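You operate a simulated robot arm through the tools that you are given. There is no shell and no other tool. Be economical: measure what you need, move in short steps, check, and stop when the job is done.

Carry out the task below with a simulated two-armed robot. There is one attempt and no reset: what you move stays moved.

## Task
Take the cap off the long sleeve and lay it down on the long table. Put the slim purple cone on the green plate. Put two of the black weights from the long table on the top of the small chest. Take the green dye tin and leave it on the blue table. Press the row counter button two times. Put the slim cream cone on the grey workbench away on the long wall shelf. Fetch the blue dye tin from the third shelf from the bottom of the open rack and set it on the red-brown table. Open the top drying tray, fetch the tiny purple cone and set it on the mesh of the top drying tray and shut the tray again. Take the tagged skein from the steel counter and put it on the top shelf of the open rack. Take the purple cord roll on the black table and put it away on the blue table. Take the red clip and leave it on the small table. Put one of the wide bobbins from the pale workbench on the small table. Any order will do. Set down upright: slim purple cone, green dye tin, slim cream cone, blue dye tin, tiny purple cone, wide bobbin.

It is judged by the outcome, as a careful person would: the job done as asked, and still so three seconds after it is handed in. It fails if anything else is knocked over, pushed out of place, dropped, spilled or broken. Lids that push on must go on centred and level and be pressed home; caps that screw on are set level and turned clockwise until they are tight.

## Robot
Two 7-joint arms with two-finger grippers on one trunk, on a base that drives. Base frame: it is fixed to the floor where the robot stands at the start and does not move with it; the origin is under the middle of the robot, x ahead of it, y to its left, z up. Units: m, degrees, N and s.
The left shoulder is at the start at [0.06, 0.123, 1.057], the right one opposite. With the tool pointing down near the work surface each hand reaches from about 0.1 to 0.74 m from the robot's upright axis, wherever it stands, measured 20 degrees to its own side. Places, roughly: black weight (5x5x5 cm) [0.5, -2.5, 0.8]; blue dye tin [-7.5, -5, 0.75]; blue table [0.6, 1.6, 0.7]; green dye tin [-1, 2.75, 0.75]; green plate (11x9x1 cm) [0.7, -1.1, 0.8]; long sleeve (6x6x20 cm) [0.8, -0.2, 0.9]; long wall shelf (19x336 cm) [0.76, -1.56, 1.32]; mesh of the top drying tray [-9.2, -8.3, 1.1]; purple cord roll (8x8x6 cm) [-6.9, -0.2, 0.8]; red clip (5x3x3 cm) [-7.7, 2.2, 0.8]; red-brown table [-10.2, -4.9, 0.8]; row counter button [-7, 2.3, 0.8]; slim cream cone (6x6x12 cm) [-7.5, 2.4, 0.8]; slim purple cone (6x6x12 cm) [0.8, 0, 1.4]; small table [-7.3, -1.3, 0.8]; tagged skein [-10.25, -2.75, 0.75]; tiny purple cone (5x5x8 cm) [-9.3, -8.2, 1.3]; top drying tray [-9.2, -8.2, 1.1]; top of the small chest (16x44 cm) [0.76, -2.22, 0.92]; top shelf of the open rack [-7.1, -5.2, 1.1]; wide bobbin [-9, 2.25, 0.75]. Payload 1.47 kg a hand.
The tool frame of a hand sits at the grasp point between the pads (the TCP): z along the fingers, y along the line on which they close. The tips reach 0.016 m beyond it. Largest opening 0.087 m; the body of the gripper starts 0.055 m behind the TCP.
Orientation is that of the tool frame in the base frame, as a unit quaternion [x, y, z, w]. With the fingers straight down and closing along the base's y, the tool's x points along the base's -x, its y along +y and its z along -z.

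## Interface
- The arms move only by the tool apply_moves. It takes "left_steps", "right_steps" or both (then of equal length, played together; a hand with none holds still); each is a list of rows, each a list of 3 entries, a list of its own where there are three numbers: the shift along the tool's x, y, z in units of 200 mm (1.0 is 200 mm), then the turn, a rotation vector about the tool's x, y, z in units of 90 degrees (1.0 is 90 degrees), then the gripper command, from -1 (fully open) to 1 (shut), values between in proportion. In form: [[[tx, ty, tz], [ax, ay, az], fingers], ...]. A call has 1 to 10 rows; each row is the pose to reach, as a shift and turn from the pose commanded when the call began, along the tool's axes at that moment. A call with a number of a shift or a turn outside -1 to 1 is refused whole. Each row takes 0.2 s and may step no farther than 0.05 m and 8.6 degrees from the row before; otherwise, or with a gripper value out of range, the whole call is refused. A pose out of reach is approached as far as the arm can. The call stops where the force on the tool passes 40 N (or 10 N more than at its start, if that is more) or the arm is blocked; 0.2 s more then pass. Each finger travels about 0.153 m/s and halts on what it meets, pressing with about 28 N; the grip force reading is that of the motor and also rises with nothing between the fingers. The clock runs only during rows and for 0.2 s after the last one: add rows that repeat a pose to give the fingers time. The reply holds the time, the measured pose of the TCP, the force on the tool along the base axes, the opening and the grip force, in the units named above and with some noise, with the torque about the TCP (base axes, N m) and any sound that the robot's microphone picked up.
- Cameras (640 x 400 px; columns grow to the right, rows downward): "scene" is now at [0.0975, -0.0284, 1.6404]; the picture's right is [-0.32, -0.95, 0.00], its down [-0.45, 0.15, -0.88] and it looks along [0.83, -0.28, -0.48] (base axes); focal length 255 px, centre (320, 200). "left" rides on the left gripper at [0.073, -0.012, -0.09] in its tool frame; the picture's right is [0.16, 0.99, 0.00], its down [-0.72, 0.12, -0.68] and it looks along [-0.67, 0.11, 0.73] (tool axes); focal length 247 px, centre (320, 200). "right" rides on the right gripper at [0.073, 0.012, -0.09] in its tool frame; the picture's right is [-0.16, 0.99, 0.00], its down [-0.72, -0.12, -0.68] and it looks along [-0.67, -0.11, 0.73] (tool axes); focal length 247 px, centre (320, 200). There is no depth. A picture from a camera that has moved, and an enlarged one, comes with that camera's place and axes in the base frame and with its lens.
- camera(camera): a new picture of that camera. It takes no simulated time.
- raise_lower(by): slides the trunk up (or, below 0, down) by that many m; the arms and the scene camera ride with it, the base frame stays. It gives what a move gives, with no picture.
- base_move(legs): drives the robot by 1 to 6 legs, each [ahead, left, turn to the left] in m, m and degrees, along the robot's own axes; the way and the turn of a leg run together, so that a leg with both is an arc; at most 1.5 m and 180 degrees a leg. The arms and the cameras ride along, it lands a little off, and it stops where it bumps. It gives what a move gives.
- head_to(pan, tilt): turns the head with the scene camera to pan (to the left, within 120 degrees either way) and tilt (down, from -29 to 69), counted from straight ahead of the robot. It gives what a move gives.
- close_up(camera, box): a new picture of the part [left, top, right, bottom] of that camera's present view, enlarged. It takes no simulated time.
- sign_off(): hands the job in; it is judged then, once.

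Go step by step. Nothing tells you exact positions but the pictures and the camera data: compare them with the known pose of the tool, close in by small moves and look again before you grip or let go. The budget is 588 turns and 370 pictures, counting those below and the enlarged ones. Unless the task says otherwise, let go and move clear before handing in, and close with one line.

The tools are called after ">>>" as name(argument=value, ...) on one line, values as JSON. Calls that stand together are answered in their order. apply_moves: Moves the arms, as the interface text tells. Its arguments: {"type":"object","properties":{"left_steps":{"type":"array"},"right_steps":{"type":"array"}},"required":[]} The other tools are called the same way: raise_lower (by) slides the trunk up or down; base_move (legs) drives the base; head_to (pan, tilt) turns the head that bears the scene camera; camera (camera) takes a picture; close_up (camera, box) takes an enlarged picture of a part of a camera's view; sign_off () hands the job in.

At the start:

```text
t: 0.0
left_tcp_pos: [0.3848, 0.0868, 1.5193]
left_tcp_rot: [0.0, 1.0, 0.0, 0.0]
left_force: [0.3, -0.2, 0.3]
left_ft_torque: [0.01, 0.01, -0.01]
left_grip_width: 0.0869
left_grip_force: 0.0
right_tcp_pos: [0.321, -0.228, 1.5421]
right_tcp_rot: [0.0, 1.0, 0.0, 0.0]
right_force: [-0.4, -0.3, 0.1]
right_ft_torque: [-0.03, 0.01, -0.02]
right_grip_width: 0.087
right_grip_force: 0.1
trunk travel left (down, up): [-0.212, 0.018]
robot x, y, heading: [-0.0, -0.0002, 0.1]
head pan, tilt: [-18.9, 28.5]
```

scene: 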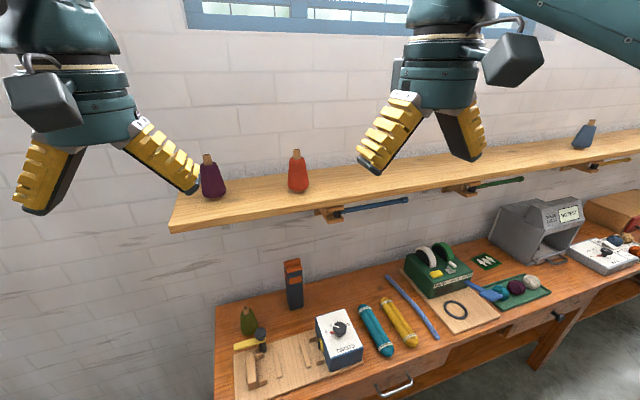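
right: 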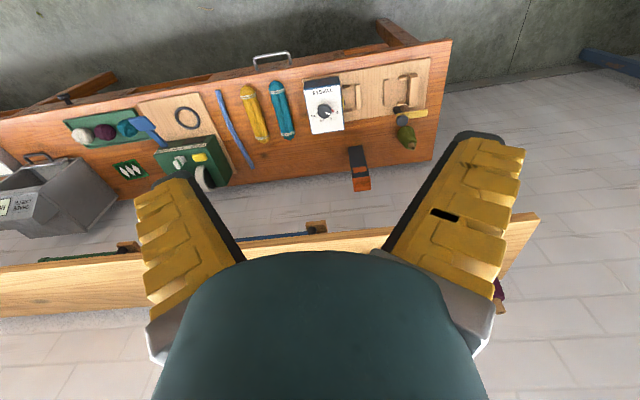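
left: 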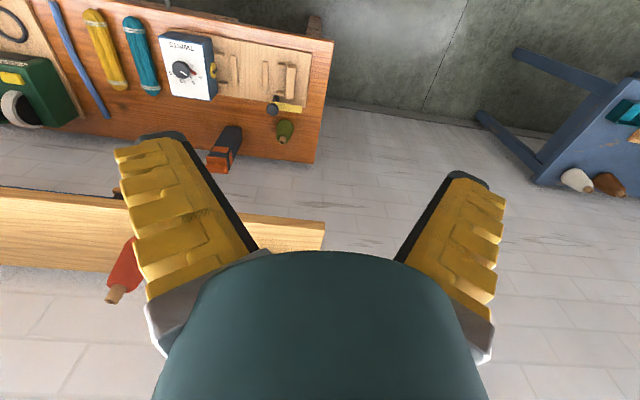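

The sleeve with the orange cap stands at the back of the long table, with the purple cone on the shelf's left end. I'll take enlarged views of both first.

>>> close_up(camera="scene", box=[220, 230, 380, 330])

>>> close_up(camera="scene", box=[380, 200, 640, 360])

```text
4.00 times, centred on (300, 280) of scene
camera zoom: at [0.0975, -0.0284, 1.6404], right [-0.32, -0.95, 0.0], down [-0.45, 0.15, -0.88], along [0.83, -0.28, -0.48], focal length 1019 px, centre (400, -120)
```

zoom: 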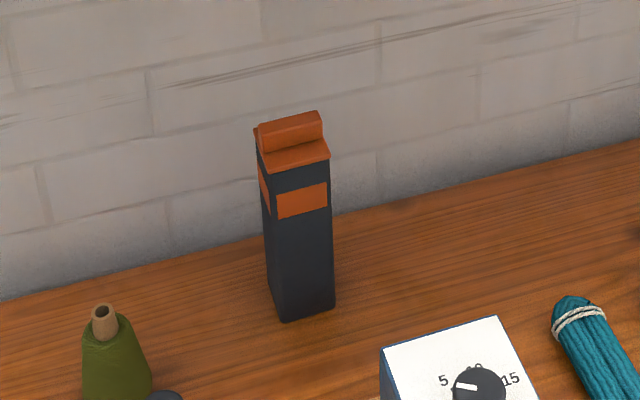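

```text
2.46 times, centred on (510, 280) of scene
camera zoom: at [0.0975, -0.0284, 1.6404], right [-0.32, -0.95, 0.0], down [-0.45, 0.15, -0.88], along [0.83, -0.28, -0.48], focal length 627 px, centre (-148, 3)
```

zoom: 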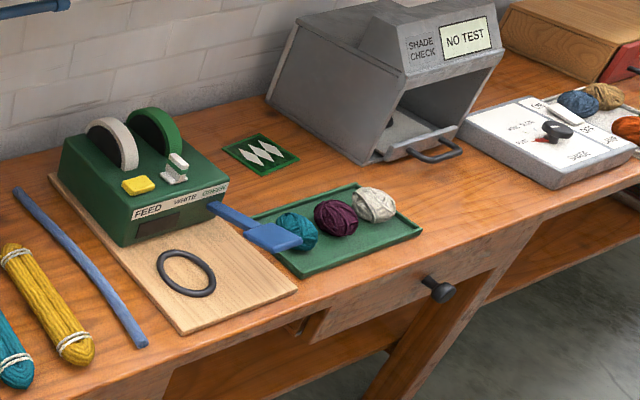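

The cap is a square push-on one with a ridge along y, and it sits under the shelf. I'll come at it from the front with the right hand tilted forward, so I start by lowering and tilting that hand.

>>> apply_moves(right_steps=[[[0, 0.04, 0.125], [0, -0.083, 0], -1], [[0, 0.08, 0.25], [0, -0.166, 0], -1], [[0, 0.12, 0.375], [0, -0.25, 0], -1], [[0, 0.17, 0.5], [0, -0.333, 0], -1], [[0, 0.21, 0.625], [0, -0.416, 0], -1], [[0, 0.25, 0.75], [0, -0.5, 0], -1], [[0, 0.3, 0.875], [0, -0.583, 0], -1], [[0, 0.34, 1.0], [0, -0.667, 0], -1]])

>>> head_to(pan=-10, tilt=40)

>>> camera(camera="scene")

```text
t: 1.8
left_tcp_pos: [0.3853, 0.0867, 1.5196]
left_tcp_rot: [0.0, 1.0, 0.0, 0.0]
left_force: [0.4, 1.0, -0.5]
left_ft_torque: [-0.01, 0.0, 0.04]
left_grip_width: 0.0869
left_grip_force: 0.0
right_tcp_pos: [0.3337, -0.1549, 1.3668]
right_tcp_rot: [-0.001, 0.867, -0.001, 0.499]
right_force: [0.6, -0.3, -0.7]
right_ft_torque: [0.0, 0.01, -0.03]
right_grip_width: 0.0871
right_grip_force: 0.0
right hand out of reach, approached as far as the arm can: row 8
trunk travel left (down, up): [-0.212, 0.018]
robot x, y, heading: [-0.0024, 0.0005, 0.3]
head pan, tilt: [-18.9, 28.5]
```

```text
t: 2.5
left_tcp_pos: [0.3834, 0.0858, 1.5195]
left_tcp_rot: [0.0, 1.0, 0.001, 0.0]
left_force: [0.4, 0.1, 0.1]
left_ft_torque: [-0.02, 0.04, -0.04]
left_grip_width: 0.0871
left_grip_force: 0.2
right_tcp_pos: [0.3334, -0.1552, 1.3675]
right_tcp_rot: [0.001, 0.867, -0.001, 0.499]
right_force: [0.3, 0.1, 0.1]
right_ft_torque: [-0.01, 0.02, 0.01]
right_grip_width: 0.087
right_grip_force: 0.0
trunk travel left (down, up): [-0.212, 0.018]
robot x, y, heading: [0.0025, 0.0019, 0.0]
head pan, tilt: [-10.0, 40.0]
```

```text
364 pictures are left
camera scene: at [0.0949, -0.0139, 1.6227], right [-0.17, -0.98, 0.0], down [-0.63, 0.11, -0.77], along [0.75, -0.13, -0.64], focal length 255 px, centre (320, 200)
```

scene: 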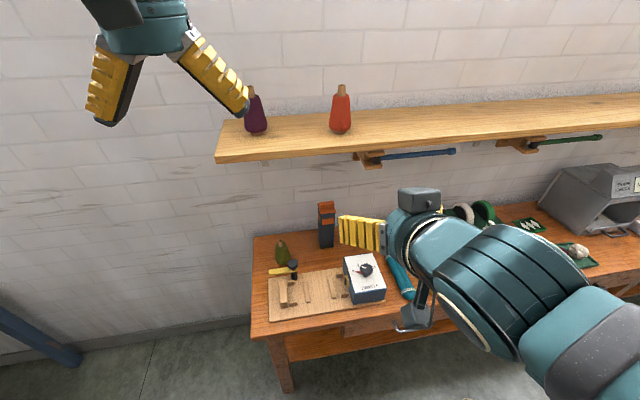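

The right hand is forward-tilted and level with the shelf. I'll bring it forward and down, below the shelf.

>>> apply_moves(right_steps=[[[0.1, 0, 0.2], [0, 0, 0], -1], [[0.2, 0, 0.4], [0, 0, 0], -1], [[0.3, 0, 0.6], [0, 0, 0], -1], [[0.4, 0, 0.8], [0, 0, 0], -1], [[0.48, 0, 0.97], [0, 0, 0], -1]])

>>> camera(camera="right")

```text
t: 3.7
left_tcp_pos: [0.3861, 0.0852, 1.5191]
left_tcp_rot: [0.0, 1.0, 0.0, -0.001]
left_force: [0.6, -0.4, 0.5]
left_ft_torque: [0.02, 0.04, 0.01]
left_grip_width: 0.0872
left_grip_force: 0.1
right_tcp_pos: [0.4872, -0.151, 1.2008]
right_tcp_rot: [0.0, 0.866, 0.002, 0.5]
right_force: [-0.3, 0.9, 0.4]
right_ft_torque: [0.01, 0.02, 0.01]
right_grip_width: 0.0869
right_grip_force: 0.1
right hand out of reach, approached as far as the arm can: row 1, 2, 3, 4, 5
trunk travel left (down, up): [-0.212, 0.018]
robot x, y, heading: [0.0014, -0.0004, 0.1]
head pan, tilt: [-10.0, 40.0]
```

```text
363 pictures are left
camera right: at [0.3741, -0.1395, 1.1824], right [0.08, 0.99, 0.14], down [-0.23, -0.12, 0.97], along [0.97, -0.11, 0.21], focal length 247 px, centre (320, 200)
```

right: 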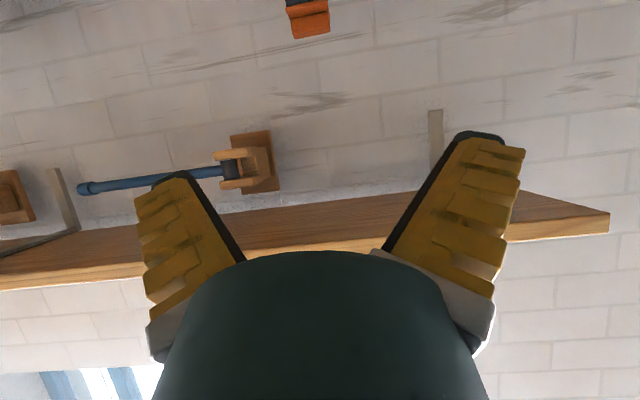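

The ridge works out at about [0.80, -0.16, 0.99]. I'll bring the hand in closer.

>>> apply_moves(right_steps=[[[0.08, -0.01, 0.2], [0, 0, 0], -1], [[0.16, -0.02, 0.4], [0, 0, 0], -1], [[0.24, -0.03, 0.6], [0, 0, 0], -1], [[0.3, -0.04, 0.8], [0, 0, 0], -1], [[0.325, -0.05, 0.94], [0, 0, 0], -1]])

>>> camera(camera="right")

>>> camera(camera="scene")

```text
t: 4.9
left_tcp_pos: [0.3851, 0.0875, 1.5191]
left_tcp_rot: [0.001, 1.0, 0.0, 0.0]
left_force: [0.1, -0.2, -0.9]
left_ft_torque: [0.0, -0.01, 0.03]
left_grip_width: 0.0873
left_grip_force: 0.1
right_tcp_pos: [0.6174, -0.1598, 1.0472]
right_tcp_rot: [-0.001, 0.866, 0.0, 0.5]
right_force: [0.5, -0.7, -0.3]
right_ft_torque: [0.0, 0.0, -0.03]
right_grip_width: 0.0869
right_grip_force: 0.1
trunk travel left (down, up): [-0.212, 0.018]
robot x, y, heading: [0.0001, -0.0002, 0.1]
head pan, tilt: [-10.0, 40.0]
```

```text
362 pictures are left
camera right: at [0.5029, -0.1493, 1.0291], right [0.08, 0.99, 0.14], down [-0.23, -0.12, 0.97], along [0.97, -0.11, 0.21], focal length 247 px, centre (320, 200)
```

right: 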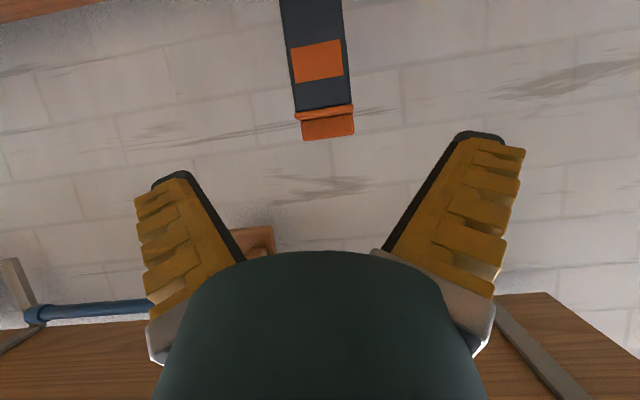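

```text
361 pictures are left
camera scene: at [0.0956, -0.0125, 1.6226], right [-0.17, -0.98, 0.0], down [-0.63, 0.11, -0.77], along [0.75, -0.13, -0.64], focal length 255 px, centre (320, 200)
```

scene: 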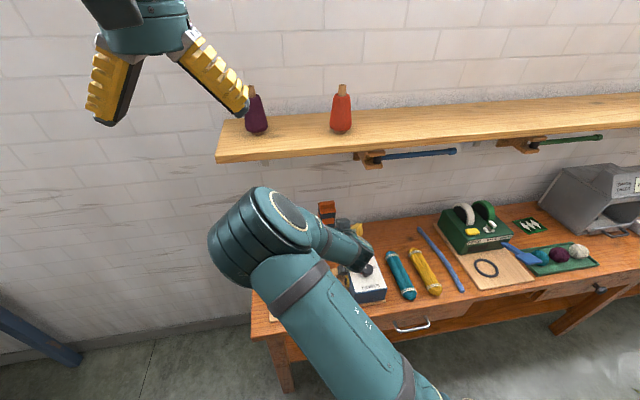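

The nearer views put the ridge front at about x 0.77, z 1.0 to 1.02, y -0.16. I'll level the hand so the pads cover only the ridge.

>>> apply_moves(right_steps=[[[0.03, 0, 0.02], [0, -0.083, 0], -1], [[0.06, 0, 0.04], [0, -0.167, 0], -1], [[0.1, 0, 0.06], [0, -0.25, 0], -1], [[0.126, 0, 0.07], [0, -0.333, 0], -1]])

>>> camera(camera="right")

>>> close_up(camera="scene", box=[220, 170, 420, 295])

```text
t: 5.9
left_tcp_pos: [0.383, 0.0878, 1.5201]
left_tcp_rot: [0.0, 1.0, 0.0, 0.0]
left_force: [0.1, 0.5, 0.1]
left_ft_torque: [0.01, -0.01, 0.0]
left_grip_width: 0.0872
left_grip_force: 0.0
right_tcp_pos: [0.6008, -0.1331, 1.0575]
right_tcp_rot: [-0.001, 0.706, -0.001, 0.708]
right_force: [0.7, 0.3, -0.3]
right_ft_torque: [-0.03, 0.04, 0.02]
right_grip_width: 0.0869
right_grip_force: 0.1
right hand out of reach, approached as far as the arm can: row 2, 3, 4
trunk travel left (down, up): [-0.212, 0.018]
robot x, y, heading: [-0.0012, -0.0007, -0.3]
head pan, tilt: [-10.0, 40.0]
```

```text
360 pictures are left
camera right: at [0.5119, -0.1218, 0.9846], right [0.0, 0.99, 0.16], down [-0.68, -0.11, 0.72], along [0.73, -0.11, 0.67], focal length 247 px, centre (320, 200)
```

right: 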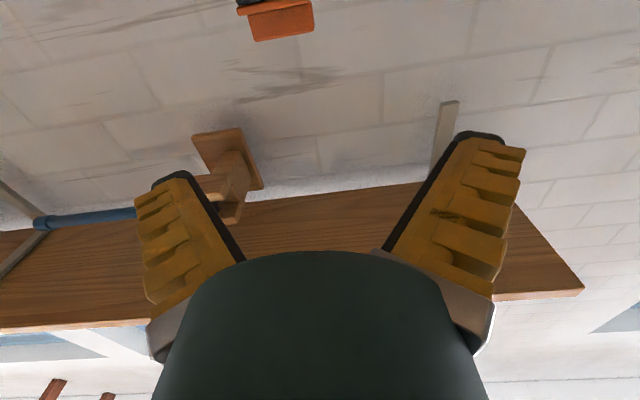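

```text
3.20 times, centred on (320, 232) of scene
camera zoom: at [0.0952, -0.0134, 1.6227], right [-0.17, -0.98, 0.0], down [-0.63, 0.11, -0.77], along [0.75, -0.13, -0.64], focal length 815 px, centre (320, 96)
```

zoom: 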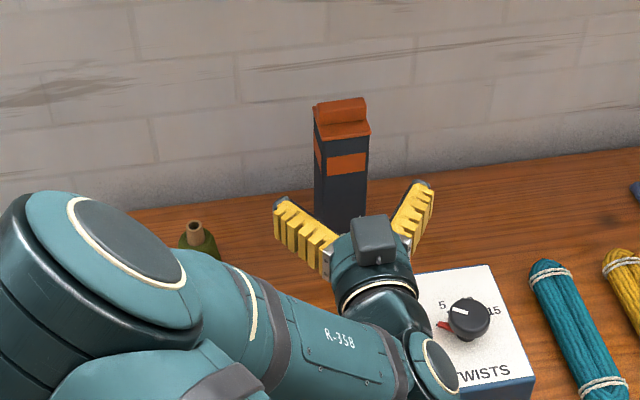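

The levelled hand is in a folded pose, slightly off what I commanded. Reaching forward should sort that out.

>>> apply_moves(right_steps=[[[0, 0, 0.1], [0, 0, 0], -1], [[0, 0, 0.2], [0, 0, 0], -1], [[0, 0, 0.3], [0, 0, 0], -1], [[0, 0, 0.4], [0, 0, 0], -1]])

>>> close_up(camera="scene", box=[260, 170, 420, 270])

>>> camera(camera="right")

```text
t: 6.9
left_tcp_pos: [0.384, 0.0865, 1.5199]
left_tcp_rot: [0.0, 1.0, 0.0, 0.001]
left_force: [0.4, -0.8, -0.7]
left_ft_torque: [-0.01, 0.02, -0.02]
left_grip_width: 0.087
left_grip_force: 0.1
right_tcp_pos: [0.6671, -0.1179, 1.0798]
right_tcp_rot: [0.001, 0.708, -0.001, 0.706]
right_force: [1.2, 0.8, -0.3]
right_ft_torque: [0.01, -0.01, -0.01]
right_grip_width: 0.0868
right_grip_force: 0.1
right hand out of reach, approached as far as the arm can: row 1, 2, 3, 4
trunk travel left (down, up): [-0.212, 0.018]
robot x, y, heading: [0.0033, 0.0004, -0.0]
head pan, tilt: [-10.0, 40.0]
```

```text
4.00 times, centred on (340, 220) of scene
camera zoom: at [0.0953, -0.0136, 1.6226], right [-0.17, -0.98, 0.0], down [-0.63, 0.11, -0.77], along [0.75, -0.13, -0.64], focal length 1019 px, centre (240, 120)
```

zoom: 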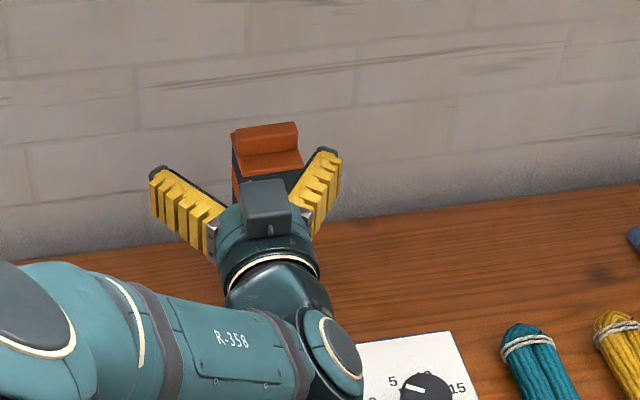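

```text
357 pictures are left
camera right: at [0.5782, -0.1069, 1.0064], right [0.0, 0.99, 0.16], down [-0.68, -0.11, 0.73], along [0.73, -0.11, 0.67], focal length 247 px, centre (320, 200)
```

right: 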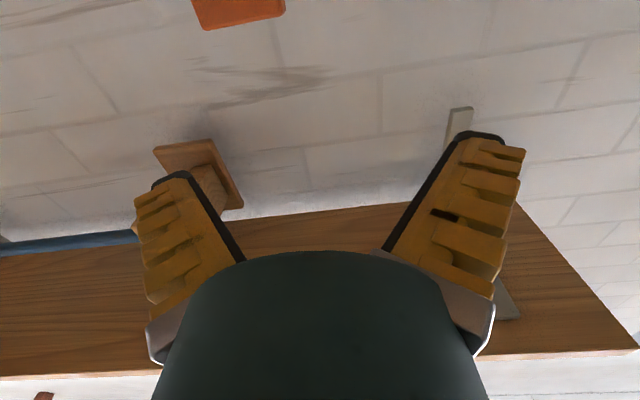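

Fully level, the arm hits a joint limit, so I'll go back to the 60° tilt that worked and approach from there.

>>> apply_moves(right_steps=[[[-0.04, 0, -0.1], [0, 0.083, 0], -1], [[-0.08, 0, -0.2], [0, 0.167, 0], -1], [[-0.12, 0, -0.2], [0, 0.25, 0], -1], [[-0.145, 0, -0.2], [0, 0.333, 0], -1]])

>>> camera(camera="right")

```text
t: 7.9
left_tcp_pos: [0.3831, 0.0858, 1.5203]
left_tcp_rot: [0.0, 1.0, 0.001, 0.0]
left_force: [0.9, -0.3, 0.5]
left_ft_torque: [-0.02, 0.01, 0.02]
left_grip_width: 0.0871
left_grip_force: 0.2
right_tcp_pos: [0.6272, -0.1211, 1.1078]
right_tcp_rot: [0.0, 0.866, 0.0, 0.5]
right_force: [0.2, -0.3, -0.9]
right_ft_torque: [-0.01, -0.02, 0.04]
right_grip_width: 0.0868
right_grip_force: 0.2
trunk travel left (down, up): [-0.212, 0.018]
robot x, y, heading: [0.0044, -0.0008, -0.1]
head pan, tilt: [-10.0, 40.0]
```

```text
356 pictures are left
camera right: at [0.5135, -0.1091, 1.0896], right [0.08, 0.99, 0.14], down [-0.23, -0.12, 0.97], along [0.97, -0.11, 0.21], focal length 247 px, centre (320, 200)
```

right: 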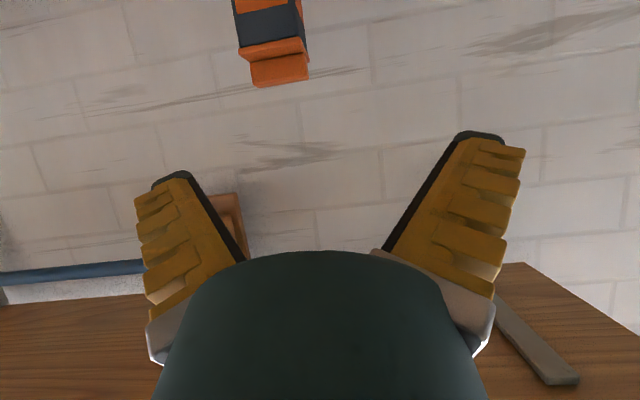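

The ridge centre fixes at about [0.79, -0.162, 1.007]. I'll line up in front of it.

>>> apply_moves(right_steps=[[[0.01, -0.08, 0.15], [0, 0, 0], -1], [[0.02, -0.15, 0.3], [0, 0, 0], -1], [[0.025, -0.205, 0.435], [0, 0, 0], -1]])

>>> camera(camera="right")

>>> close_up(camera="scene", box=[260, 170, 420, 270])

```text
t: 8.7
left_tcp_pos: [0.3842, 0.0855, 1.5204]
left_tcp_rot: [0.0, 1.0, -0.001, 0.0]
left_force: [-0.4, 0.8, 0.3]
left_ft_torque: [0.01, 0.0, 0.02]
left_grip_width: 0.0869
left_grip_force: 0.1
right_tcp_pos: [0.6958, -0.1548, 1.0658]
right_tcp_rot: [0.001, 0.866, -0.001, 0.5]
right_force: [0.5, 0.0, 0.2]
right_ft_torque: [-0.01, -0.01, 0.01]
right_grip_width: 0.0871
right_grip_force: 0.1
right hand out of reach, approached as far as the arm can: row 3
trunk travel left (down, up): [-0.212, 0.018]
robot x, y, heading: [0.0028, 0.0005, 0.2]
head pan, tilt: [-10.0, 40.0]
```

```text
355 pictures are left
camera right: at [0.5823, -0.1433, 1.0466], right [0.08, 0.99, 0.14], down [-0.23, -0.12, 0.97], along [0.97, -0.11, 0.21], focal length 247 px, centre (320, 200)
```

right: 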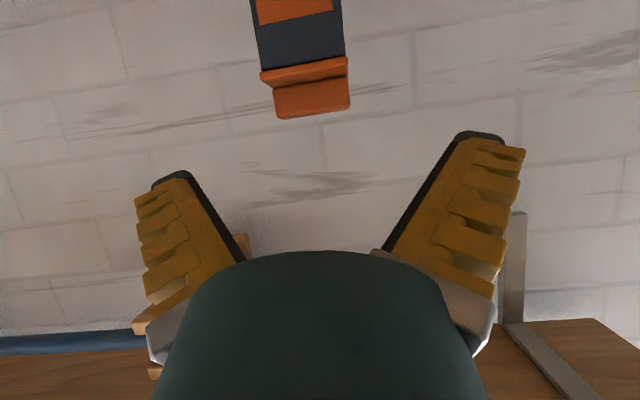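

```text
4.00 times, centred on (340, 220) of scene
camera zoom: at [0.0954, -0.0141, 1.6226], right [-0.17, -0.98, 0.0], down [-0.63, 0.11, -0.77], along [0.75, -0.13, -0.64], focal length 1019 px, centre (240, 120)
```

zoom: 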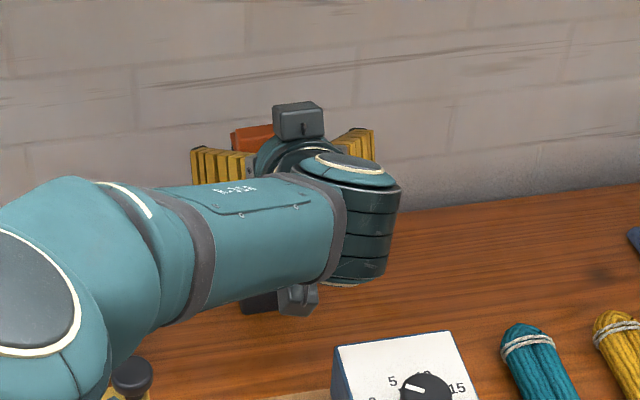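

The arm is at its wrist limit standing here. I'll back the base off and shift left, so the sleeve lies more to the right hand's own side.

>>> base_move(legs=[[-0.15, 0, 0], [0, 0.12, 0]])

>>> apply_moves(right_steps=[[[0, -0.2, 0.2], [0, 0, 0], -1], [[0, -0.4, 0.3], [0, 0, 0], -1], [[0, -0.6, 0.4], [0, 0, 0], -1]])

>>> camera(camera="scene")

```text
t: 11.4
left_tcp_pos: [0.2292, 0.2078, 1.5208]
left_tcp_rot: [0.001, 1.0, 0.001, 0.0]
left_force: [-0.6, 0.2, 0.3]
left_ft_torque: [0.01, 0.01, 0.02]
left_grip_width: 0.087
left_grip_force: 0.1
right_tcp_pos: [0.5418, -0.0346, 1.0652]
right_tcp_rot: [0.0, 0.866, -0.001, 0.5]
right_force: [-0.4, -0.1, -0.7]
right_ft_torque: [0.04, 0.03, -0.03]
right_grip_width: 0.087
right_grip_force: 0.0
trunk travel left (down, up): [-0.212, 0.018]
robot x, y, heading: [-0.1546, 0.1171, -0.0]
head pan, tilt: [-10.0, 40.0]
```

```text
refused: row 1 steps farther than a row can; nothing moved
```

```text
353 pictures are left
camera scene: at [-0.058, 0.1069, 1.6227], right [-0.17, -0.98, 0.0], down [-0.63, 0.11, -0.77], along [0.75, -0.13, -0.64], focal length 255 px, centre (320, 200)
```

scene: 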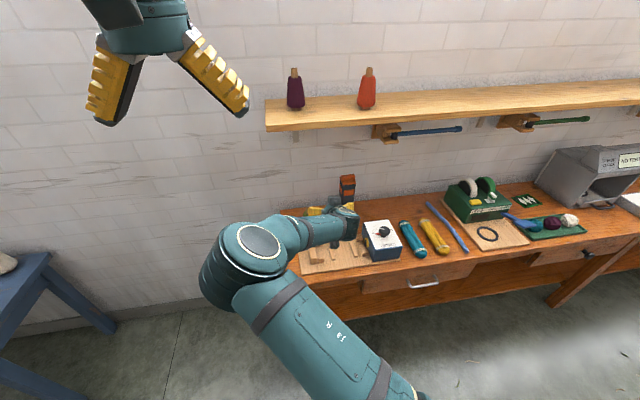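

The base has moved and the arm has more room. I'll line up on the sleeve again.

>>> apply_moves(right_steps=[[[-0.056, -0.127, 0.127], [0, 0, 0], -1], [[-0.11, -0.254, 0.254], [0, 0, 0], -1], [[-0.168, -0.381, 0.381], [0, 0, 0], -1], [[-0.224, -0.508, 0.508], [0, 0, 0], -1], [[-0.28, -0.635, 0.635], [0, 0, 0], -1]])

>>> camera(camera="right")

>>> camera(camera="scene")

```text
t: 12.6
left_tcp_pos: [0.2301, 0.2055, 1.5206]
left_tcp_rot: [0.0, 1.0, 0.0, 0.0]
left_force: [0.1, 0.5, 0.5]
left_ft_torque: [-0.01, 0.01, 0.0]
left_grip_width: 0.0867
left_grip_force: 0.1
right_tcp_pos: [0.558, -0.0503, 1.1129]
right_tcp_rot: [0.0, 0.866, 0.001, 0.5]
right_force: [0.1, 0.7, 0.7]
right_ft_torque: [-0.02, 0.0, 0.0]
right_grip_width: 0.0869
right_grip_force: 0.1
right hand out of reach, approached as far as the arm can: row 1, 2, 3, 4, 5
trunk travel left (down, up): [-0.212, 0.018]
robot x, y, heading: [-0.1514, 0.1176, -0.0]
head pan, tilt: [-10.0, 40.0]
```

```text
352 pictures are left
camera right: at [0.4447, -0.0388, 1.094], right [0.08, 0.99, 0.14], down [-0.23, -0.12, 0.97], along [0.97, -0.11, 0.22], focal length 247 px, centre (320, 200)
```

right: 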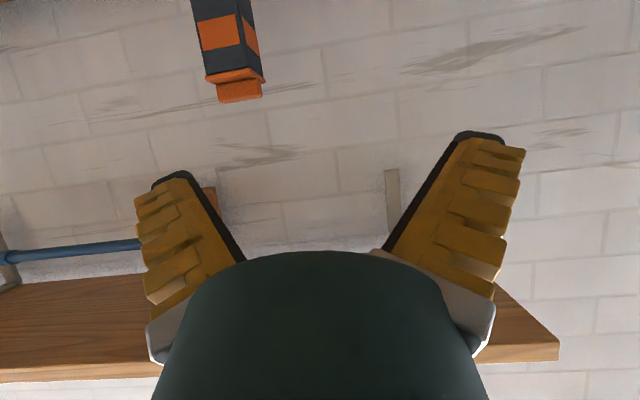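

```text
351 pictures are left
camera scene: at [-0.0581, 0.1065, 1.6227], right [-0.17, -0.98, 0.0], down [-0.63, 0.11, -0.77], along [0.75, -0.13, -0.64], focal length 255 px, centre (320, 200)
```

scene: 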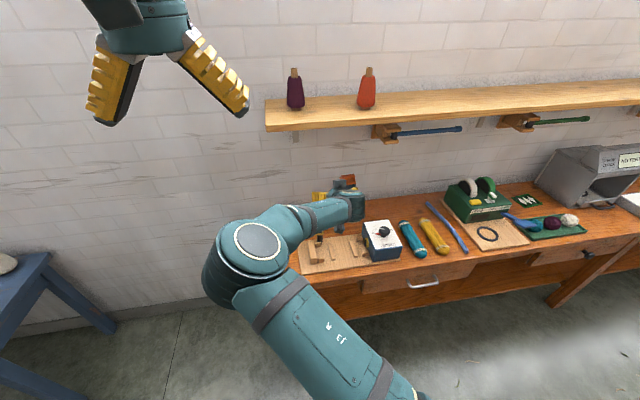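

The arm's elbow has swung inward into a poor branch. I'll retract and turn the tool back to straight down to reset it.

>>> apply_moves(right_steps=[[[0, -0.05, -0.12], [0, 0.083, 0], -1], [[0, -0.1, -0.24], [0, 0.166, 0], -1], [[0, -0.15, -0.36], [0, 0.25, 0], -1], [[0, -0.2, -0.48], [0, 0.333, 0], -1], [[0, -0.25, -0.6], [0, 0.416, 0], -1], [[0, -0.3, -0.72], [0, 0.5, 0], -1], [[0, -0.35, -0.84], [0, 0.583, 0], -1], [[0, -0.4, -0.94], [0, 0.667, 0], -1]])

>>> camera(camera="scene")

```text
t: 14.4
left_tcp_pos: [0.2303, 0.2059, 1.5204]
left_tcp_rot: [0.0, 1.0, 0.001, 0.0]
left_force: [-0.4, -0.1, 0.0]
left_ft_torque: [0.03, 0.0, 0.01]
left_grip_width: 0.0868
left_grip_force: 0.1
right_tcp_pos: [0.3905, -0.1291, 1.2105]
right_tcp_rot: [0.001, 1.0, 0.001, -0.002]
right_force: [-0.4, 0.0, -0.9]
right_ft_torque: [-0.01, -0.01, -0.01]
right_grip_width: 0.0868
right_grip_force: 0.1
trunk travel left (down, up): [-0.212, 0.018]
robot x, y, heading: [-0.1507, 0.1193, 0.2]
head pan, tilt: [-10.0, 40.0]
```

```text
350 pictures are left
camera scene: at [-0.0587, 0.1052, 1.6227], right [-0.17, -0.98, 0.0], down [-0.63, 0.11, -0.77], along [0.75, -0.13, -0.64], focal length 255 px, centre (320, 200)
```

scene: 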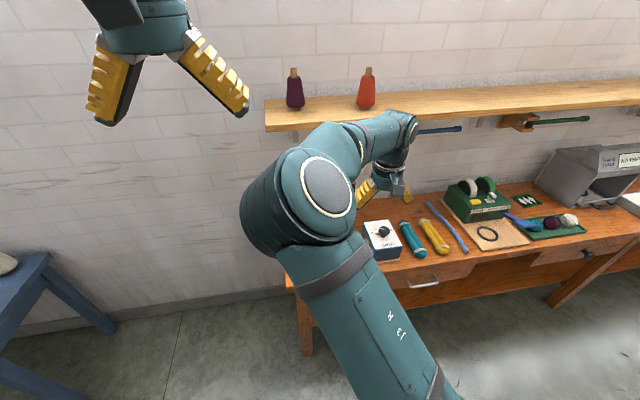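

The elbow now sits to the inside. I'll swing the hand out to the right, which should bring the elbow over to its own side.

>>> apply_moves(right_steps=[[[0, -0.2, -0.1], [0, 0, 0], -1], [[0, -0.4, -0.2], [0, 0, 0], -1], [[0, -0.6, -0.3], [0, 0, 0], -1], [[0, -0.8, -0.4], [0, 0, 0], -1], [[0, -1, -0.5], [0, 0, 0], -1]])

>>> apply_moves(right_steps=[[[0, -0.2, -0.1], [0, 0, 0], -1], [[0, -0.4, -0.2], [0, 0, 0], -1], [[0, -0.6, -0.3], [0, 0, 0], -1], [[0, -0.8, -0.4], [0, 0, 0], -1], [[0, -1, -0.5], [0, 0, 0], -1]])

>>> camera(camera="scene")

```text
t: 15.6
left_tcp_pos: [0.231, 0.2066, 1.5198]
left_tcp_rot: [0.0, 1.0, 0.001, 0.0]
left_force: [0.7, -0.3, -0.3]
left_ft_torque: [0.03, 0.03, 0.0]
left_grip_width: 0.0872
left_grip_force: 0.2
right_tcp_pos: [0.3611, -0.1936, 1.2781]
right_tcp_rot: [0.001, 1.0, -0.001, -0.001]
right_force: [-0.6, -0.9, -0.4]
right_ft_torque: [0.03, 0.01, 0.02]
right_grip_width: 0.0874
right_grip_force: 0.0
right hand out of reach, approached as far as the arm can: row 1, 2, 3, 4, 5
trunk travel left (down, up): [-0.212, 0.018]
robot x, y, heading: [-0.1501, 0.1213, -0.1]
head pan, tilt: [-10.0, 40.0]
```

```text
t: 16.8
left_tcp_pos: [0.2321, 0.2085, 1.5191]
left_tcp_rot: [-0.001, 1.0, -0.001, -0.001]
left_force: [0.2, 0.2, -0.3]
left_ft_torque: [-0.01, 0.03, 0.01]
left_grip_width: 0.0869
left_grip_force: 0.1
right_tcp_pos: [0.2854, -0.3035, 1.3643]
right_tcp_rot: [-0.001, 1.0, -0.001, 0.0]
right_force: [-0.3, 0.6, -0.1]
right_ft_torque: [-0.01, -0.02, 0.01]
right_grip_width: 0.087
right_grip_force: 0.0
right hand out of reach, approached as far as the arm can: row 1, 2, 3, 4, 5
trunk travel left (down, up): [-0.212, 0.018]
robot x, y, heading: [-0.1551, 0.1191, 0.4]
head pan, tilt: [-10.0, 40.0]
```

```text
349 pictures are left
camera scene: at [-0.0564, 0.1085, 1.6225], right [-0.17, -0.98, 0.0], down [-0.63, 0.11, -0.77], along [0.75, -0.13, -0.64], focal length 255 px, centre (320, 200)
```

scene: 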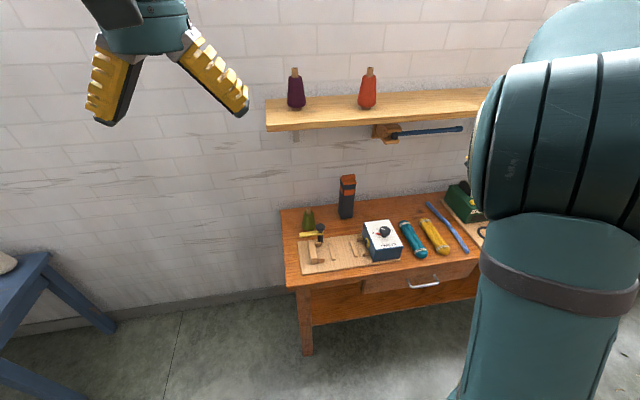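

The elbow is now up and on the correct side. I'll come forward and down with a 45° tilt.

>>> apply_moves(right_steps=[[[-0.117, 0.08, 0.14], [0, -0.07, 0], -1], [[-0.234, 0.16, 0.28], [0, -0.14, 0], -1], [[-0.35, 0.24, 0.42], [0, -0.21, 0], -1], [[-0.468, 0.32, 0.56], [0, -0.28, 0], -1], [[-0.585, 0.4, 0.7], [0, -0.35, 0], -1], [[-0.7, 0.48, 0.84], [0, -0.42, 0], -1], [[-0.82, 0.56, 1.0], [0, -0.5, 0], -1]])

>>> camera(camera="scene")

```text
t: 18.4
left_tcp_pos: [0.2327, 0.2088, 1.5204]
left_tcp_rot: [-0.001, 1.0, -0.001, -0.001]
left_force: [0.0, 0.2, -1.1]
left_ft_torque: [-0.04, 0.02, 0.0]
left_grip_width: 0.0872
left_grip_force: 0.1
right_tcp_pos: [0.4546, -0.1627, 1.1823]
right_tcp_rot: [0.0, 0.924, -0.002, 0.382]
right_force: [1.0, 0.0, -0.2]
right_ft_torque: [-0.02, 0.05, 0.0]
right_grip_width: 0.0869
right_grip_force: 0.1
right hand out of reach, approached as far as the arm can: row 6, 7
trunk travel left (down, up): [-0.212, 0.018]
robot x, y, heading: [-0.1558, 0.1178, 0.3]
head pan, tilt: [-10.0, 40.0]
```

```text
348 pictures are left
camera scene: at [-0.0561, 0.1089, 1.6224], right [-0.17, -0.98, 0.0], down [-0.63, 0.11, -0.77], along [0.75, -0.13, -0.64], focal length 255 px, centre (320, 200)
```

scene: 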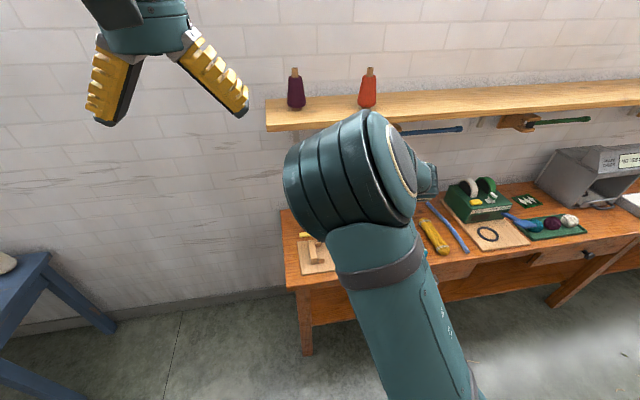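

The tilt is 45° with the elbow up. I'll push forward and see whether it still reaches.

>>> apply_moves(right_steps=[[[-0.05, 0, 0.2], [0, 0, 0], -1], [[-0.1, 0, 0.39], [0, 0, 0], -1], [[-0.16, 0, 0.58], [0, 0, 0], -1], [[-0.21, 0, 0.78], [0, 0, 0], -1]])

>>> camera(camera="right")

```text
t: 19.4
left_tcp_pos: [0.2331, 0.209, 1.5188]
left_tcp_rot: [-0.001, 1.0, -0.001, -0.001]
left_force: [-0.3, 0.2, -0.3]
left_ft_torque: [-0.02, 0.01, 0.03]
left_grip_width: 0.0872
left_grip_force: 0.1
right_tcp_pos: [0.5125, -0.1073, 1.1851]
right_tcp_rot: [0.0, 0.925, 0.0, 0.379]
right_force: [-0.4, 0.5, 0.2]
right_ft_torque: [-0.04, 0.02, -0.01]
right_grip_width: 0.087
right_grip_force: 0.1
right hand out of reach, approached as far as the arm can: row 1, 2, 3, 4
trunk travel left (down, up): [-0.212, 0.018]
robot x, y, heading: [-0.1515, 0.1224, 0.0]
head pan, tilt: [-10.0, 40.0]
```

```text
347 pictures are left
camera right: at [0.3983, -0.0962, 1.1976], right [0.11, 0.99, 0.11], down [0.04, -0.12, 0.99], along [0.99, -0.11, -0.05], focal length 247 px, centre (320, 200)
```

right: 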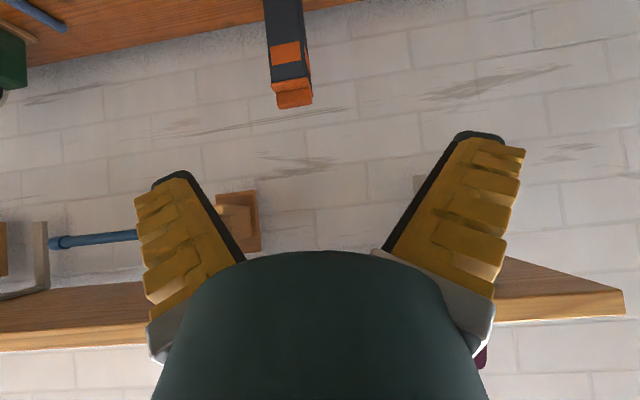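

The limit looks like wrist roll, because the hand slides sideways while holding its orientation. The gripper is symmetric, so I'll try turning it about its own axis.

>>> apply_moves(right_steps=[[[0, 0, -0.05], [0, 0, 0.095], -1], [[0, 0, -0.1], [0, 0, 0.19], -1], [[0, 0, -0.15], [0, 0, 0.285], -1], [[0, 0, -0.2], [0, 0, 0.38], -1], [[0, 0, -0.25], [0, 0, 0.475], -1], [[0, 0, -0.3], [0, 0, 0.57], -1], [[0, 0, -0.3], [0, 0, 0.665], -1], [[0, 0, -0.3], [0, 0, 0.76], -1], [[0, 0, -0.3], [0, 0, 0.855], -1], [[0, 0, -0.3], [0, 0, 0.95], -1]])

>>> camera(camera="scene")

```text
t: 21.6
left_tcp_pos: [0.2304, 0.2068, 1.5194]
left_tcp_rot: [0.001, 1.0, 0.0, 0.0]
left_force: [0.3, -0.4, -0.2]
left_ft_torque: [-0.01, 0.01, 0.0]
left_grip_width: 0.0873
left_grip_force: 0.1
right_tcp_pos: [0.4645, -0.1113, 1.2273]
right_tcp_rot: [0.538, 0.751, 0.222, 0.311]
right_force: [0.3, -1.9, -1.3]
right_ft_torque: [-0.03, 0.02, 0.0]
right_grip_width: 0.087
right_grip_force: 0.0
right hand out of reach, approached as far as the arm can: row 9, 10
trunk travel left (down, up): [-0.212, 0.018]
robot x, y, heading: [-0.1556, 0.1207, -0.2]
head pan, tilt: [-10.0, 40.0]
```

```text
346 pictures are left
camera scene: at [-0.0581, 0.1065, 1.6227], right [-0.17, -0.98, 0.0], down [-0.63, 0.11, -0.77], along [0.75, -0.13, -0.64], focal length 255 px, centre (320, 200)
```

scene: 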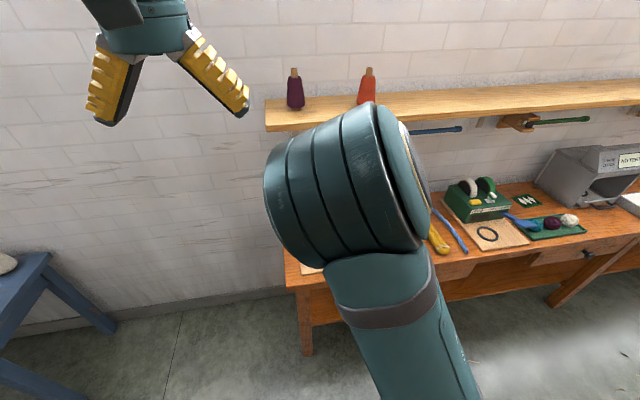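

Positive roll runs out at about 72°. I'll roll back the other way.

>>> apply_moves(right_steps=[[[0, 0, 0], [0, 0, -0.095], -1], [[0, 0, 0], [0, 0, -0.19], -1], [[0, 0, 0], [0, 0, -0.285], -1], [[0, 0, 0], [0, 0, -0.38], -1], [[0, 0, 0], [0, 0, -0.475], -1], [[0, 0, 0], [0, 0, -0.57], -1], [[0, 0, 0], [0, 0, -0.665], -1], [[0, 0, 0], [0, 0, -0.76], -1], [[0, 0, 0], [0, 0, -0.855], -1], [[0, 0, 0], [0, 0, -0.95], -1]])

>>> apply_moves(right_steps=[[[0, 0, 0], [0, 0, -0.095], -1], [[0, 0, 0], [0, 0, -0.19], -1], [[0, 0, 0], [0, 0, -0.285], -1], [[0, 0, 0], [0, 0, -0.38], -1], [[0, 0, 0], [0, 0, -0.475], -1], [[0, 0, 0], [0, 0, -0.57], -1], [[0, 0, 0], [0, 0, -0.665], -1], [[0, 0, 0], [0, 0, -0.76], -1], [[0, 0, 0], [0, 0, -0.855], -1], [[0, 0, 0], [0, 0, -0.95], -1]])

>>> camera(camera="scene")

```text
t: 23.8
left_tcp_pos: [0.2313, 0.2059, 1.5205]
left_tcp_rot: [0.0, 1.0, 0.0, 0.0]
left_force: [0.2, -0.1, 0.6]
left_ft_torque: [-0.04, -0.01, -0.03]
left_grip_width: 0.087
left_grip_force: 0.0
right_tcp_pos: [0.4649, -0.1115, 1.2271]
right_tcp_rot: [-0.116, 0.917, -0.048, 0.378]
right_force: [-0.2, -0.7, -0.3]
right_ft_torque: [-0.02, 0.03, 0.0]
right_grip_width: 0.0869
right_grip_force: 0.0
trunk travel left (down, up): [-0.212, 0.018]
robot x, y, heading: [-0.1496, 0.123, 0.0]
head pan, tilt: [-10.0, 40.0]
```

```text
t: 26.0
left_tcp_pos: [0.2307, 0.2065, 1.5199]
left_tcp_rot: [0.0, 1.0, 0.0, 0.0]
left_force: [0.1, 0.4, 0.0]
left_ft_torque: [0.0, 0.0, -0.02]
left_grip_width: 0.0868
left_grip_force: 0.0
right_tcp_pos: [0.4632, -0.1111, 1.2266]
right_tcp_rot: [0.708, -0.594, 0.293, -0.246]
right_force: [1.0, 0.1, 0.2]
right_ft_torque: [0.0, 0.03, -0.01]
right_grip_width: 0.0871
right_grip_force: 0.0
trunk travel left (down, up): [-0.212, 0.018]
robot x, y, heading: [-0.1554, 0.1202, 0.0]
head pan, tilt: [-10.0, 40.0]
```

```text
345 pictures are left
camera scene: at [-0.0581, 0.1065, 1.6227], right [-0.17, -0.98, 0.0], down [-0.63, 0.11, -0.77], along [0.75, -0.13, -0.64], focal length 255 px, centre (320, 200)
```

scene: 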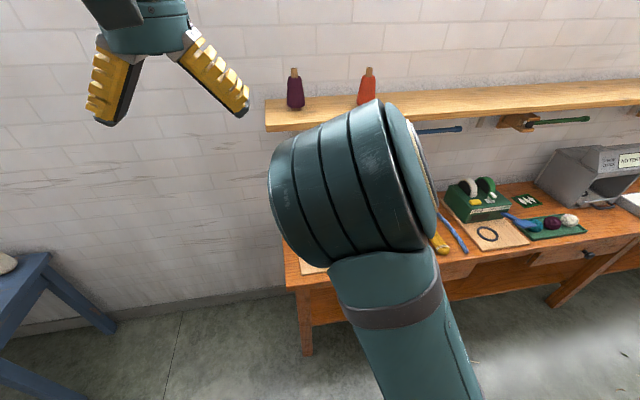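

Roll is free on this side, so wrist bend must be the limit. A more extended arm should relieve it, so I'll roll back toward zero while moving forward and right.

>>> apply_moves(right_steps=[[[0.03, -0.05, 0.05], [0, 0, 0.095], -1], [[0.06, -0.1, 0.1], [0, 0, 0.19], -1], [[0.09, -0.15, 0.15], [0, 0, 0.285], -1], [[0.12, -0.2, 0.2], [0, 0, 0.38], -1], [[0.15, -0.25, 0.25], [0, 0, 0.475], -1], [[0.18, -0.3, 0.3], [0, 0, 0.57], -1], [[0.21, -0.35, 0.35], [0, 0, 0.665], -1], [[0.24, -0.4, 0.4], [0, 0, 0.76], -1], [[0.27, -0.46, 0.46], [0, 0, 0.855], -1], [[0.33, -0.52, 0.52], [0, 0, 0.95], -1]])

>>> camera(camera="scene")

```text
t: 28.2
left_tcp_pos: [0.2314, 0.206, 1.5198]
left_tcp_rot: [0.0, 1.0, 0.001, 0.0]
left_force: [-0.1, -0.3, 0.0]
left_ft_torque: [0.03, 0.04, 0.01]
left_grip_width: 0.0871
left_grip_force: 0.1
right_tcp_pos: [0.5543, -0.0896, 1.2452]
right_tcp_rot: [-0.135, 0.914, -0.056, 0.378]
right_force: [0.3, 1.1, 0.1]
right_ft_torque: [0.02, 0.01, 0.02]
right_grip_width: 0.0871
right_grip_force: 0.0
right hand out of reach, approached as far as the arm can: row 4, 5, 6, 7, 8, 9, 10
trunk travel left (down, up): [-0.212, 0.018]
robot x, y, heading: [-0.1565, 0.1197, -0.1]
head pan, tilt: [-10.0, 40.0]
```

```text
344 pictures are left
camera scene: at [-0.0571, 0.1055, 1.6226], right [-0.17, -0.98, 0.0], down [-0.63, 0.11, -0.77], along [0.75, -0.13, -0.64], focal length 255 px, centre (320, 200)
```

scene: 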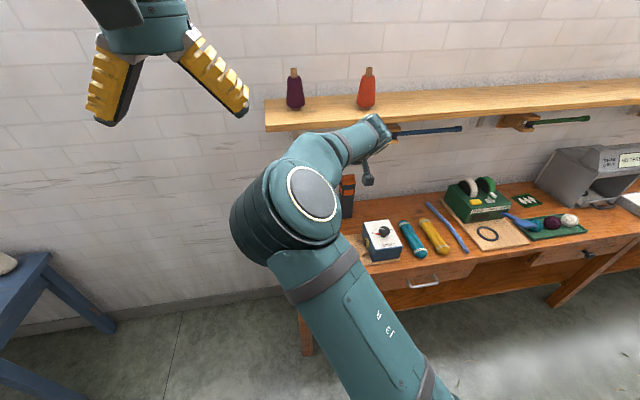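

The elbow swings in because the arm's natural plane points about 20° outward. I'll reset the arm and turn the base left by about that much, so this plane lies along world +x at the sleeve.

>>> apply_moves(right_steps=[[[0.05, -0.07, -0.147], [-0.012, 0.083, 0.03], -1], [[0.1, -0.14, -0.293], [-0.025, 0.165, 0.06], -1], [[0.155, -0.215, -0.44], [-0.037, 0.248, 0.09], -1], [[0.2, -0.29, -0.587], [-0.049, 0.33, 0.119], -1], [[0.26, -0.36, -0.733], [-0.062, 0.413, 0.149], -1], [[0.31, -0.43, -0.88], [-0.074, 0.496, 0.179], -1]])

>>> base_move(legs=[[0.09, -0.185, 20]])

>>> camera(camera="scene")

```text
t: 29.6
left_tcp_pos: [0.2296, 0.2046, 1.5197]
left_tcp_rot: [0.0, 1.0, 0.001, 0.0]
left_force: [-0.5, 0.4, 0.3]
left_ft_torque: [0.03, 0.03, -0.05]
left_grip_width: 0.0868
left_grip_force: 0.1
right_tcp_pos: [0.3973, -0.1612, 1.3527]
right_tcp_rot: [0.007, 0.999, 0.012, 0.033]
right_force: [-0.1, -0.2, 0.3]
right_ft_torque: [0.05, -0.02, 0.01]
right_grip_width: 0.0872
right_grip_force: 0.1
right hand out of reach, approached as far as the arm can: row 3, 4, 5, 6
trunk travel left (down, up): [-0.212, 0.018]
robot x, y, heading: [-0.1546, 0.1183, 0.2]
head pan, tilt: [-10.0, 40.0]
```

```text
t: 31.9
left_tcp_pos: [0.2967, 0.168, 1.5193]
left_tcp_rot: [-0.172, 0.985, 0.0, -0.001]
left_force: [0.3, 1.0, 0.4]
left_ft_torque: [0.02, -0.02, -0.01]
left_grip_width: 0.0869
left_grip_force: 0.0
right_tcp_pos: [0.5784, -0.1214, 1.3541]
right_tcp_rot: [-0.165, 0.986, 0.017, 0.031]
right_force: [-0.1, -0.5, -0.8]
right_ft_torque: [-0.01, -0.03, -0.01]
right_grip_width: 0.0869
right_grip_force: 0.1
trunk travel left (down, up): [-0.212, 0.018]
robot x, y, heading: [-0.0365, -0.0417, 19.9]
head pan, tilt: [-10.0, 40.0]
```

```text
343 pictures are left
camera scene: at [0.0595, -0.0249, 1.6227], right [0.17, -0.99, 0.0], down [-0.63, -0.11, -0.77], along [0.75, 0.13, -0.64], focal length 255 px, centre (320, 200)
```

scene: 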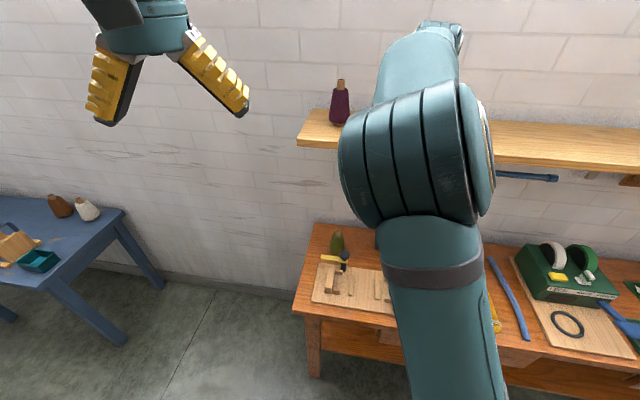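

The base is at [-0.04, -0.04] with heading 20°. I'll pull the hand back and down clear of the shelf and square it to the world axes.

>>> apply_moves(right_steps=[[[0.2, 0.05, 0], [0, 0, 0.06], -1], [[0.4, 0.1, 0.05], [0, 0, 0.12], -1], [[0.6, 0.15, 0.15], [0, 0, 0.18], -1], [[0.75, 0.2, 0.3], [0, 0, 0.222], -1], [[0.83, 0.2, 0.5], [0, 0, 0.222], -1]])

>>> camera(camera="scene")

```text
t: 33.1
left_tcp_pos: [0.2975, 0.1668, 1.5208]
left_tcp_rot: [-0.172, 0.985, 0.0, 0.0]
left_force: [0.5, -0.9, -0.7]
left_ft_torque: [0.01, 0.01, -0.01]
left_grip_width: 0.0868
left_grip_force: 0.0
right_tcp_pos: [0.4148, -0.1317, 1.2414]
right_tcp_rot: [0.008, 0.999, 0.022, 0.028]
right_force: [-0.1, 0.1, -0.1]
right_ft_torque: [0.02, 0.03, 0.0]
right_grip_width: 0.0869
right_grip_force: 0.0
trunk travel left (down, up): [-0.212, 0.018]
robot x, y, heading: [-0.0325, -0.0448, 19.6]
head pan, tilt: [-10.0, 40.0]
```

```text
342 pictures are left
camera scene: at [0.0599, -0.0253, 1.6226], right [0.17, -0.99, 0.0], down [-0.63, -0.11, -0.77], along [0.75, 0.13, -0.64], focal length 255 px, centre (320, 200)
```

scene: 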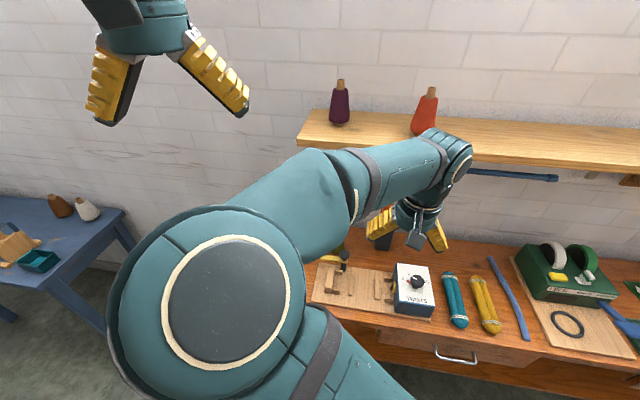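

The orange cone on the shelf looks tilted, so I'll check it closely.

>>> close_up(camera="scene", box=[300, 60, 500, 185])

```text
3.20 times, centred on (400, 122) of scene
camera zoom: at [0.0599, -0.0253, 1.6226], right [0.17, -0.99, 0.0], down [-0.63, -0.11, -0.77], along [0.75, 0.13, -0.64], focal length 815 px, centre (64, 448)
```

zoom: 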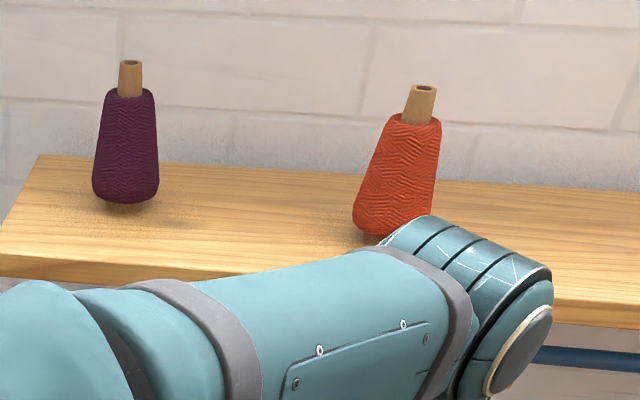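

The lean is only perspective and the cone is upright. Lowering the trunk should flatten the forearm, so I'll do that and then tilt.

>>> raise_lower(by=-0.15)

>>> apply_moves(right_steps=[[[-0.05, -0.03, 0], [0, -0.09, 0], -1], [[-0.1, -0.06, 0], [0, -0.18, 0], -1], [[-0.2, -0.09, 0], [0, -0.27, 0], -1], [[-0.3, -0.12, 0], [0, -0.36, 0], -1], [[-0.4, -0.15, 0], [0, -0.45, 0], -1], [[-0.5, -0.15, 0], [0, -0.54, 0], -1]])

>>> camera(camera="scene")

```text
t: 34.8
left_tcp_pos: [0.2966, 0.1666, 1.3707]
left_tcp_rot: [-0.172, 0.985, 0.0, 0.0]
left_force: [0.4, 0.8, 0.2]
left_ft_torque: [0.0, -0.02, -0.01]
left_grip_width: 0.0869
left_grip_force: 0.1
right_tcp_pos: [0.4137, -0.1317, 1.0921]
right_tcp_rot: [0.008, 0.999, 0.021, 0.028]
right_force: [0.4, 0.0, -0.5]
right_ft_torque: [0.0, -0.01, -0.04]
right_grip_width: 0.0869
right_grip_force: 0.0
trunk travel left (down, up): [-0.062, 0.168]
robot x, y, heading: [-0.0312, -0.0456, 19.7]
head pan, tilt: [-10.0, 40.0]
```

```text
t: 36.2
left_tcp_pos: [0.2963, 0.1681, 1.3699]
left_tcp_rot: [-0.172, 0.985, 0.0, 0.0]
left_force: [-0.2, 0.7, 0.3]
left_ft_torque: [-0.05, -0.02, 0.0]
left_grip_width: 0.0869
left_grip_force: 0.0
right_tcp_pos: [0.5152, -0.1618, 1.0944]
right_tcp_rot: [0.016, 0.9, 0.017, 0.435]
right_force: [0.4, -0.9, -0.5]
right_ft_torque: [0.01, -0.01, -0.01]
right_grip_width: 0.0871
right_grip_force: 0.0
trunk travel left (down, up): [-0.062, 0.168]
robot x, y, heading: [-0.0378, -0.043, 19.9]
head pan, tilt: [-10.0, 40.0]
```

```text
340 pictures are left
camera scene: at [0.06, -0.0244, 1.4726], right [0.17, -0.99, 0.0], down [-0.63, -0.11, -0.77], along [0.75, 0.13, -0.64], focal length 255 px, centre (320, 200)
```

scene: 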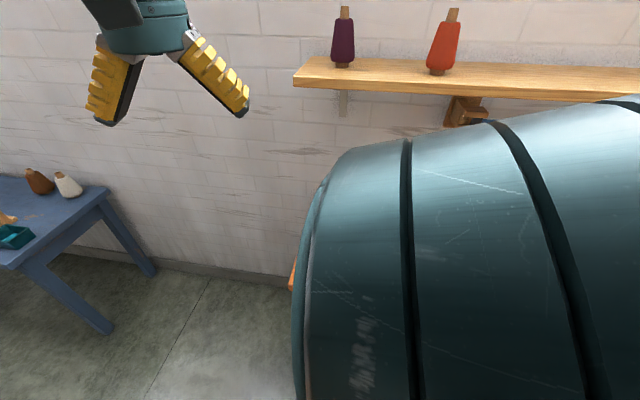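

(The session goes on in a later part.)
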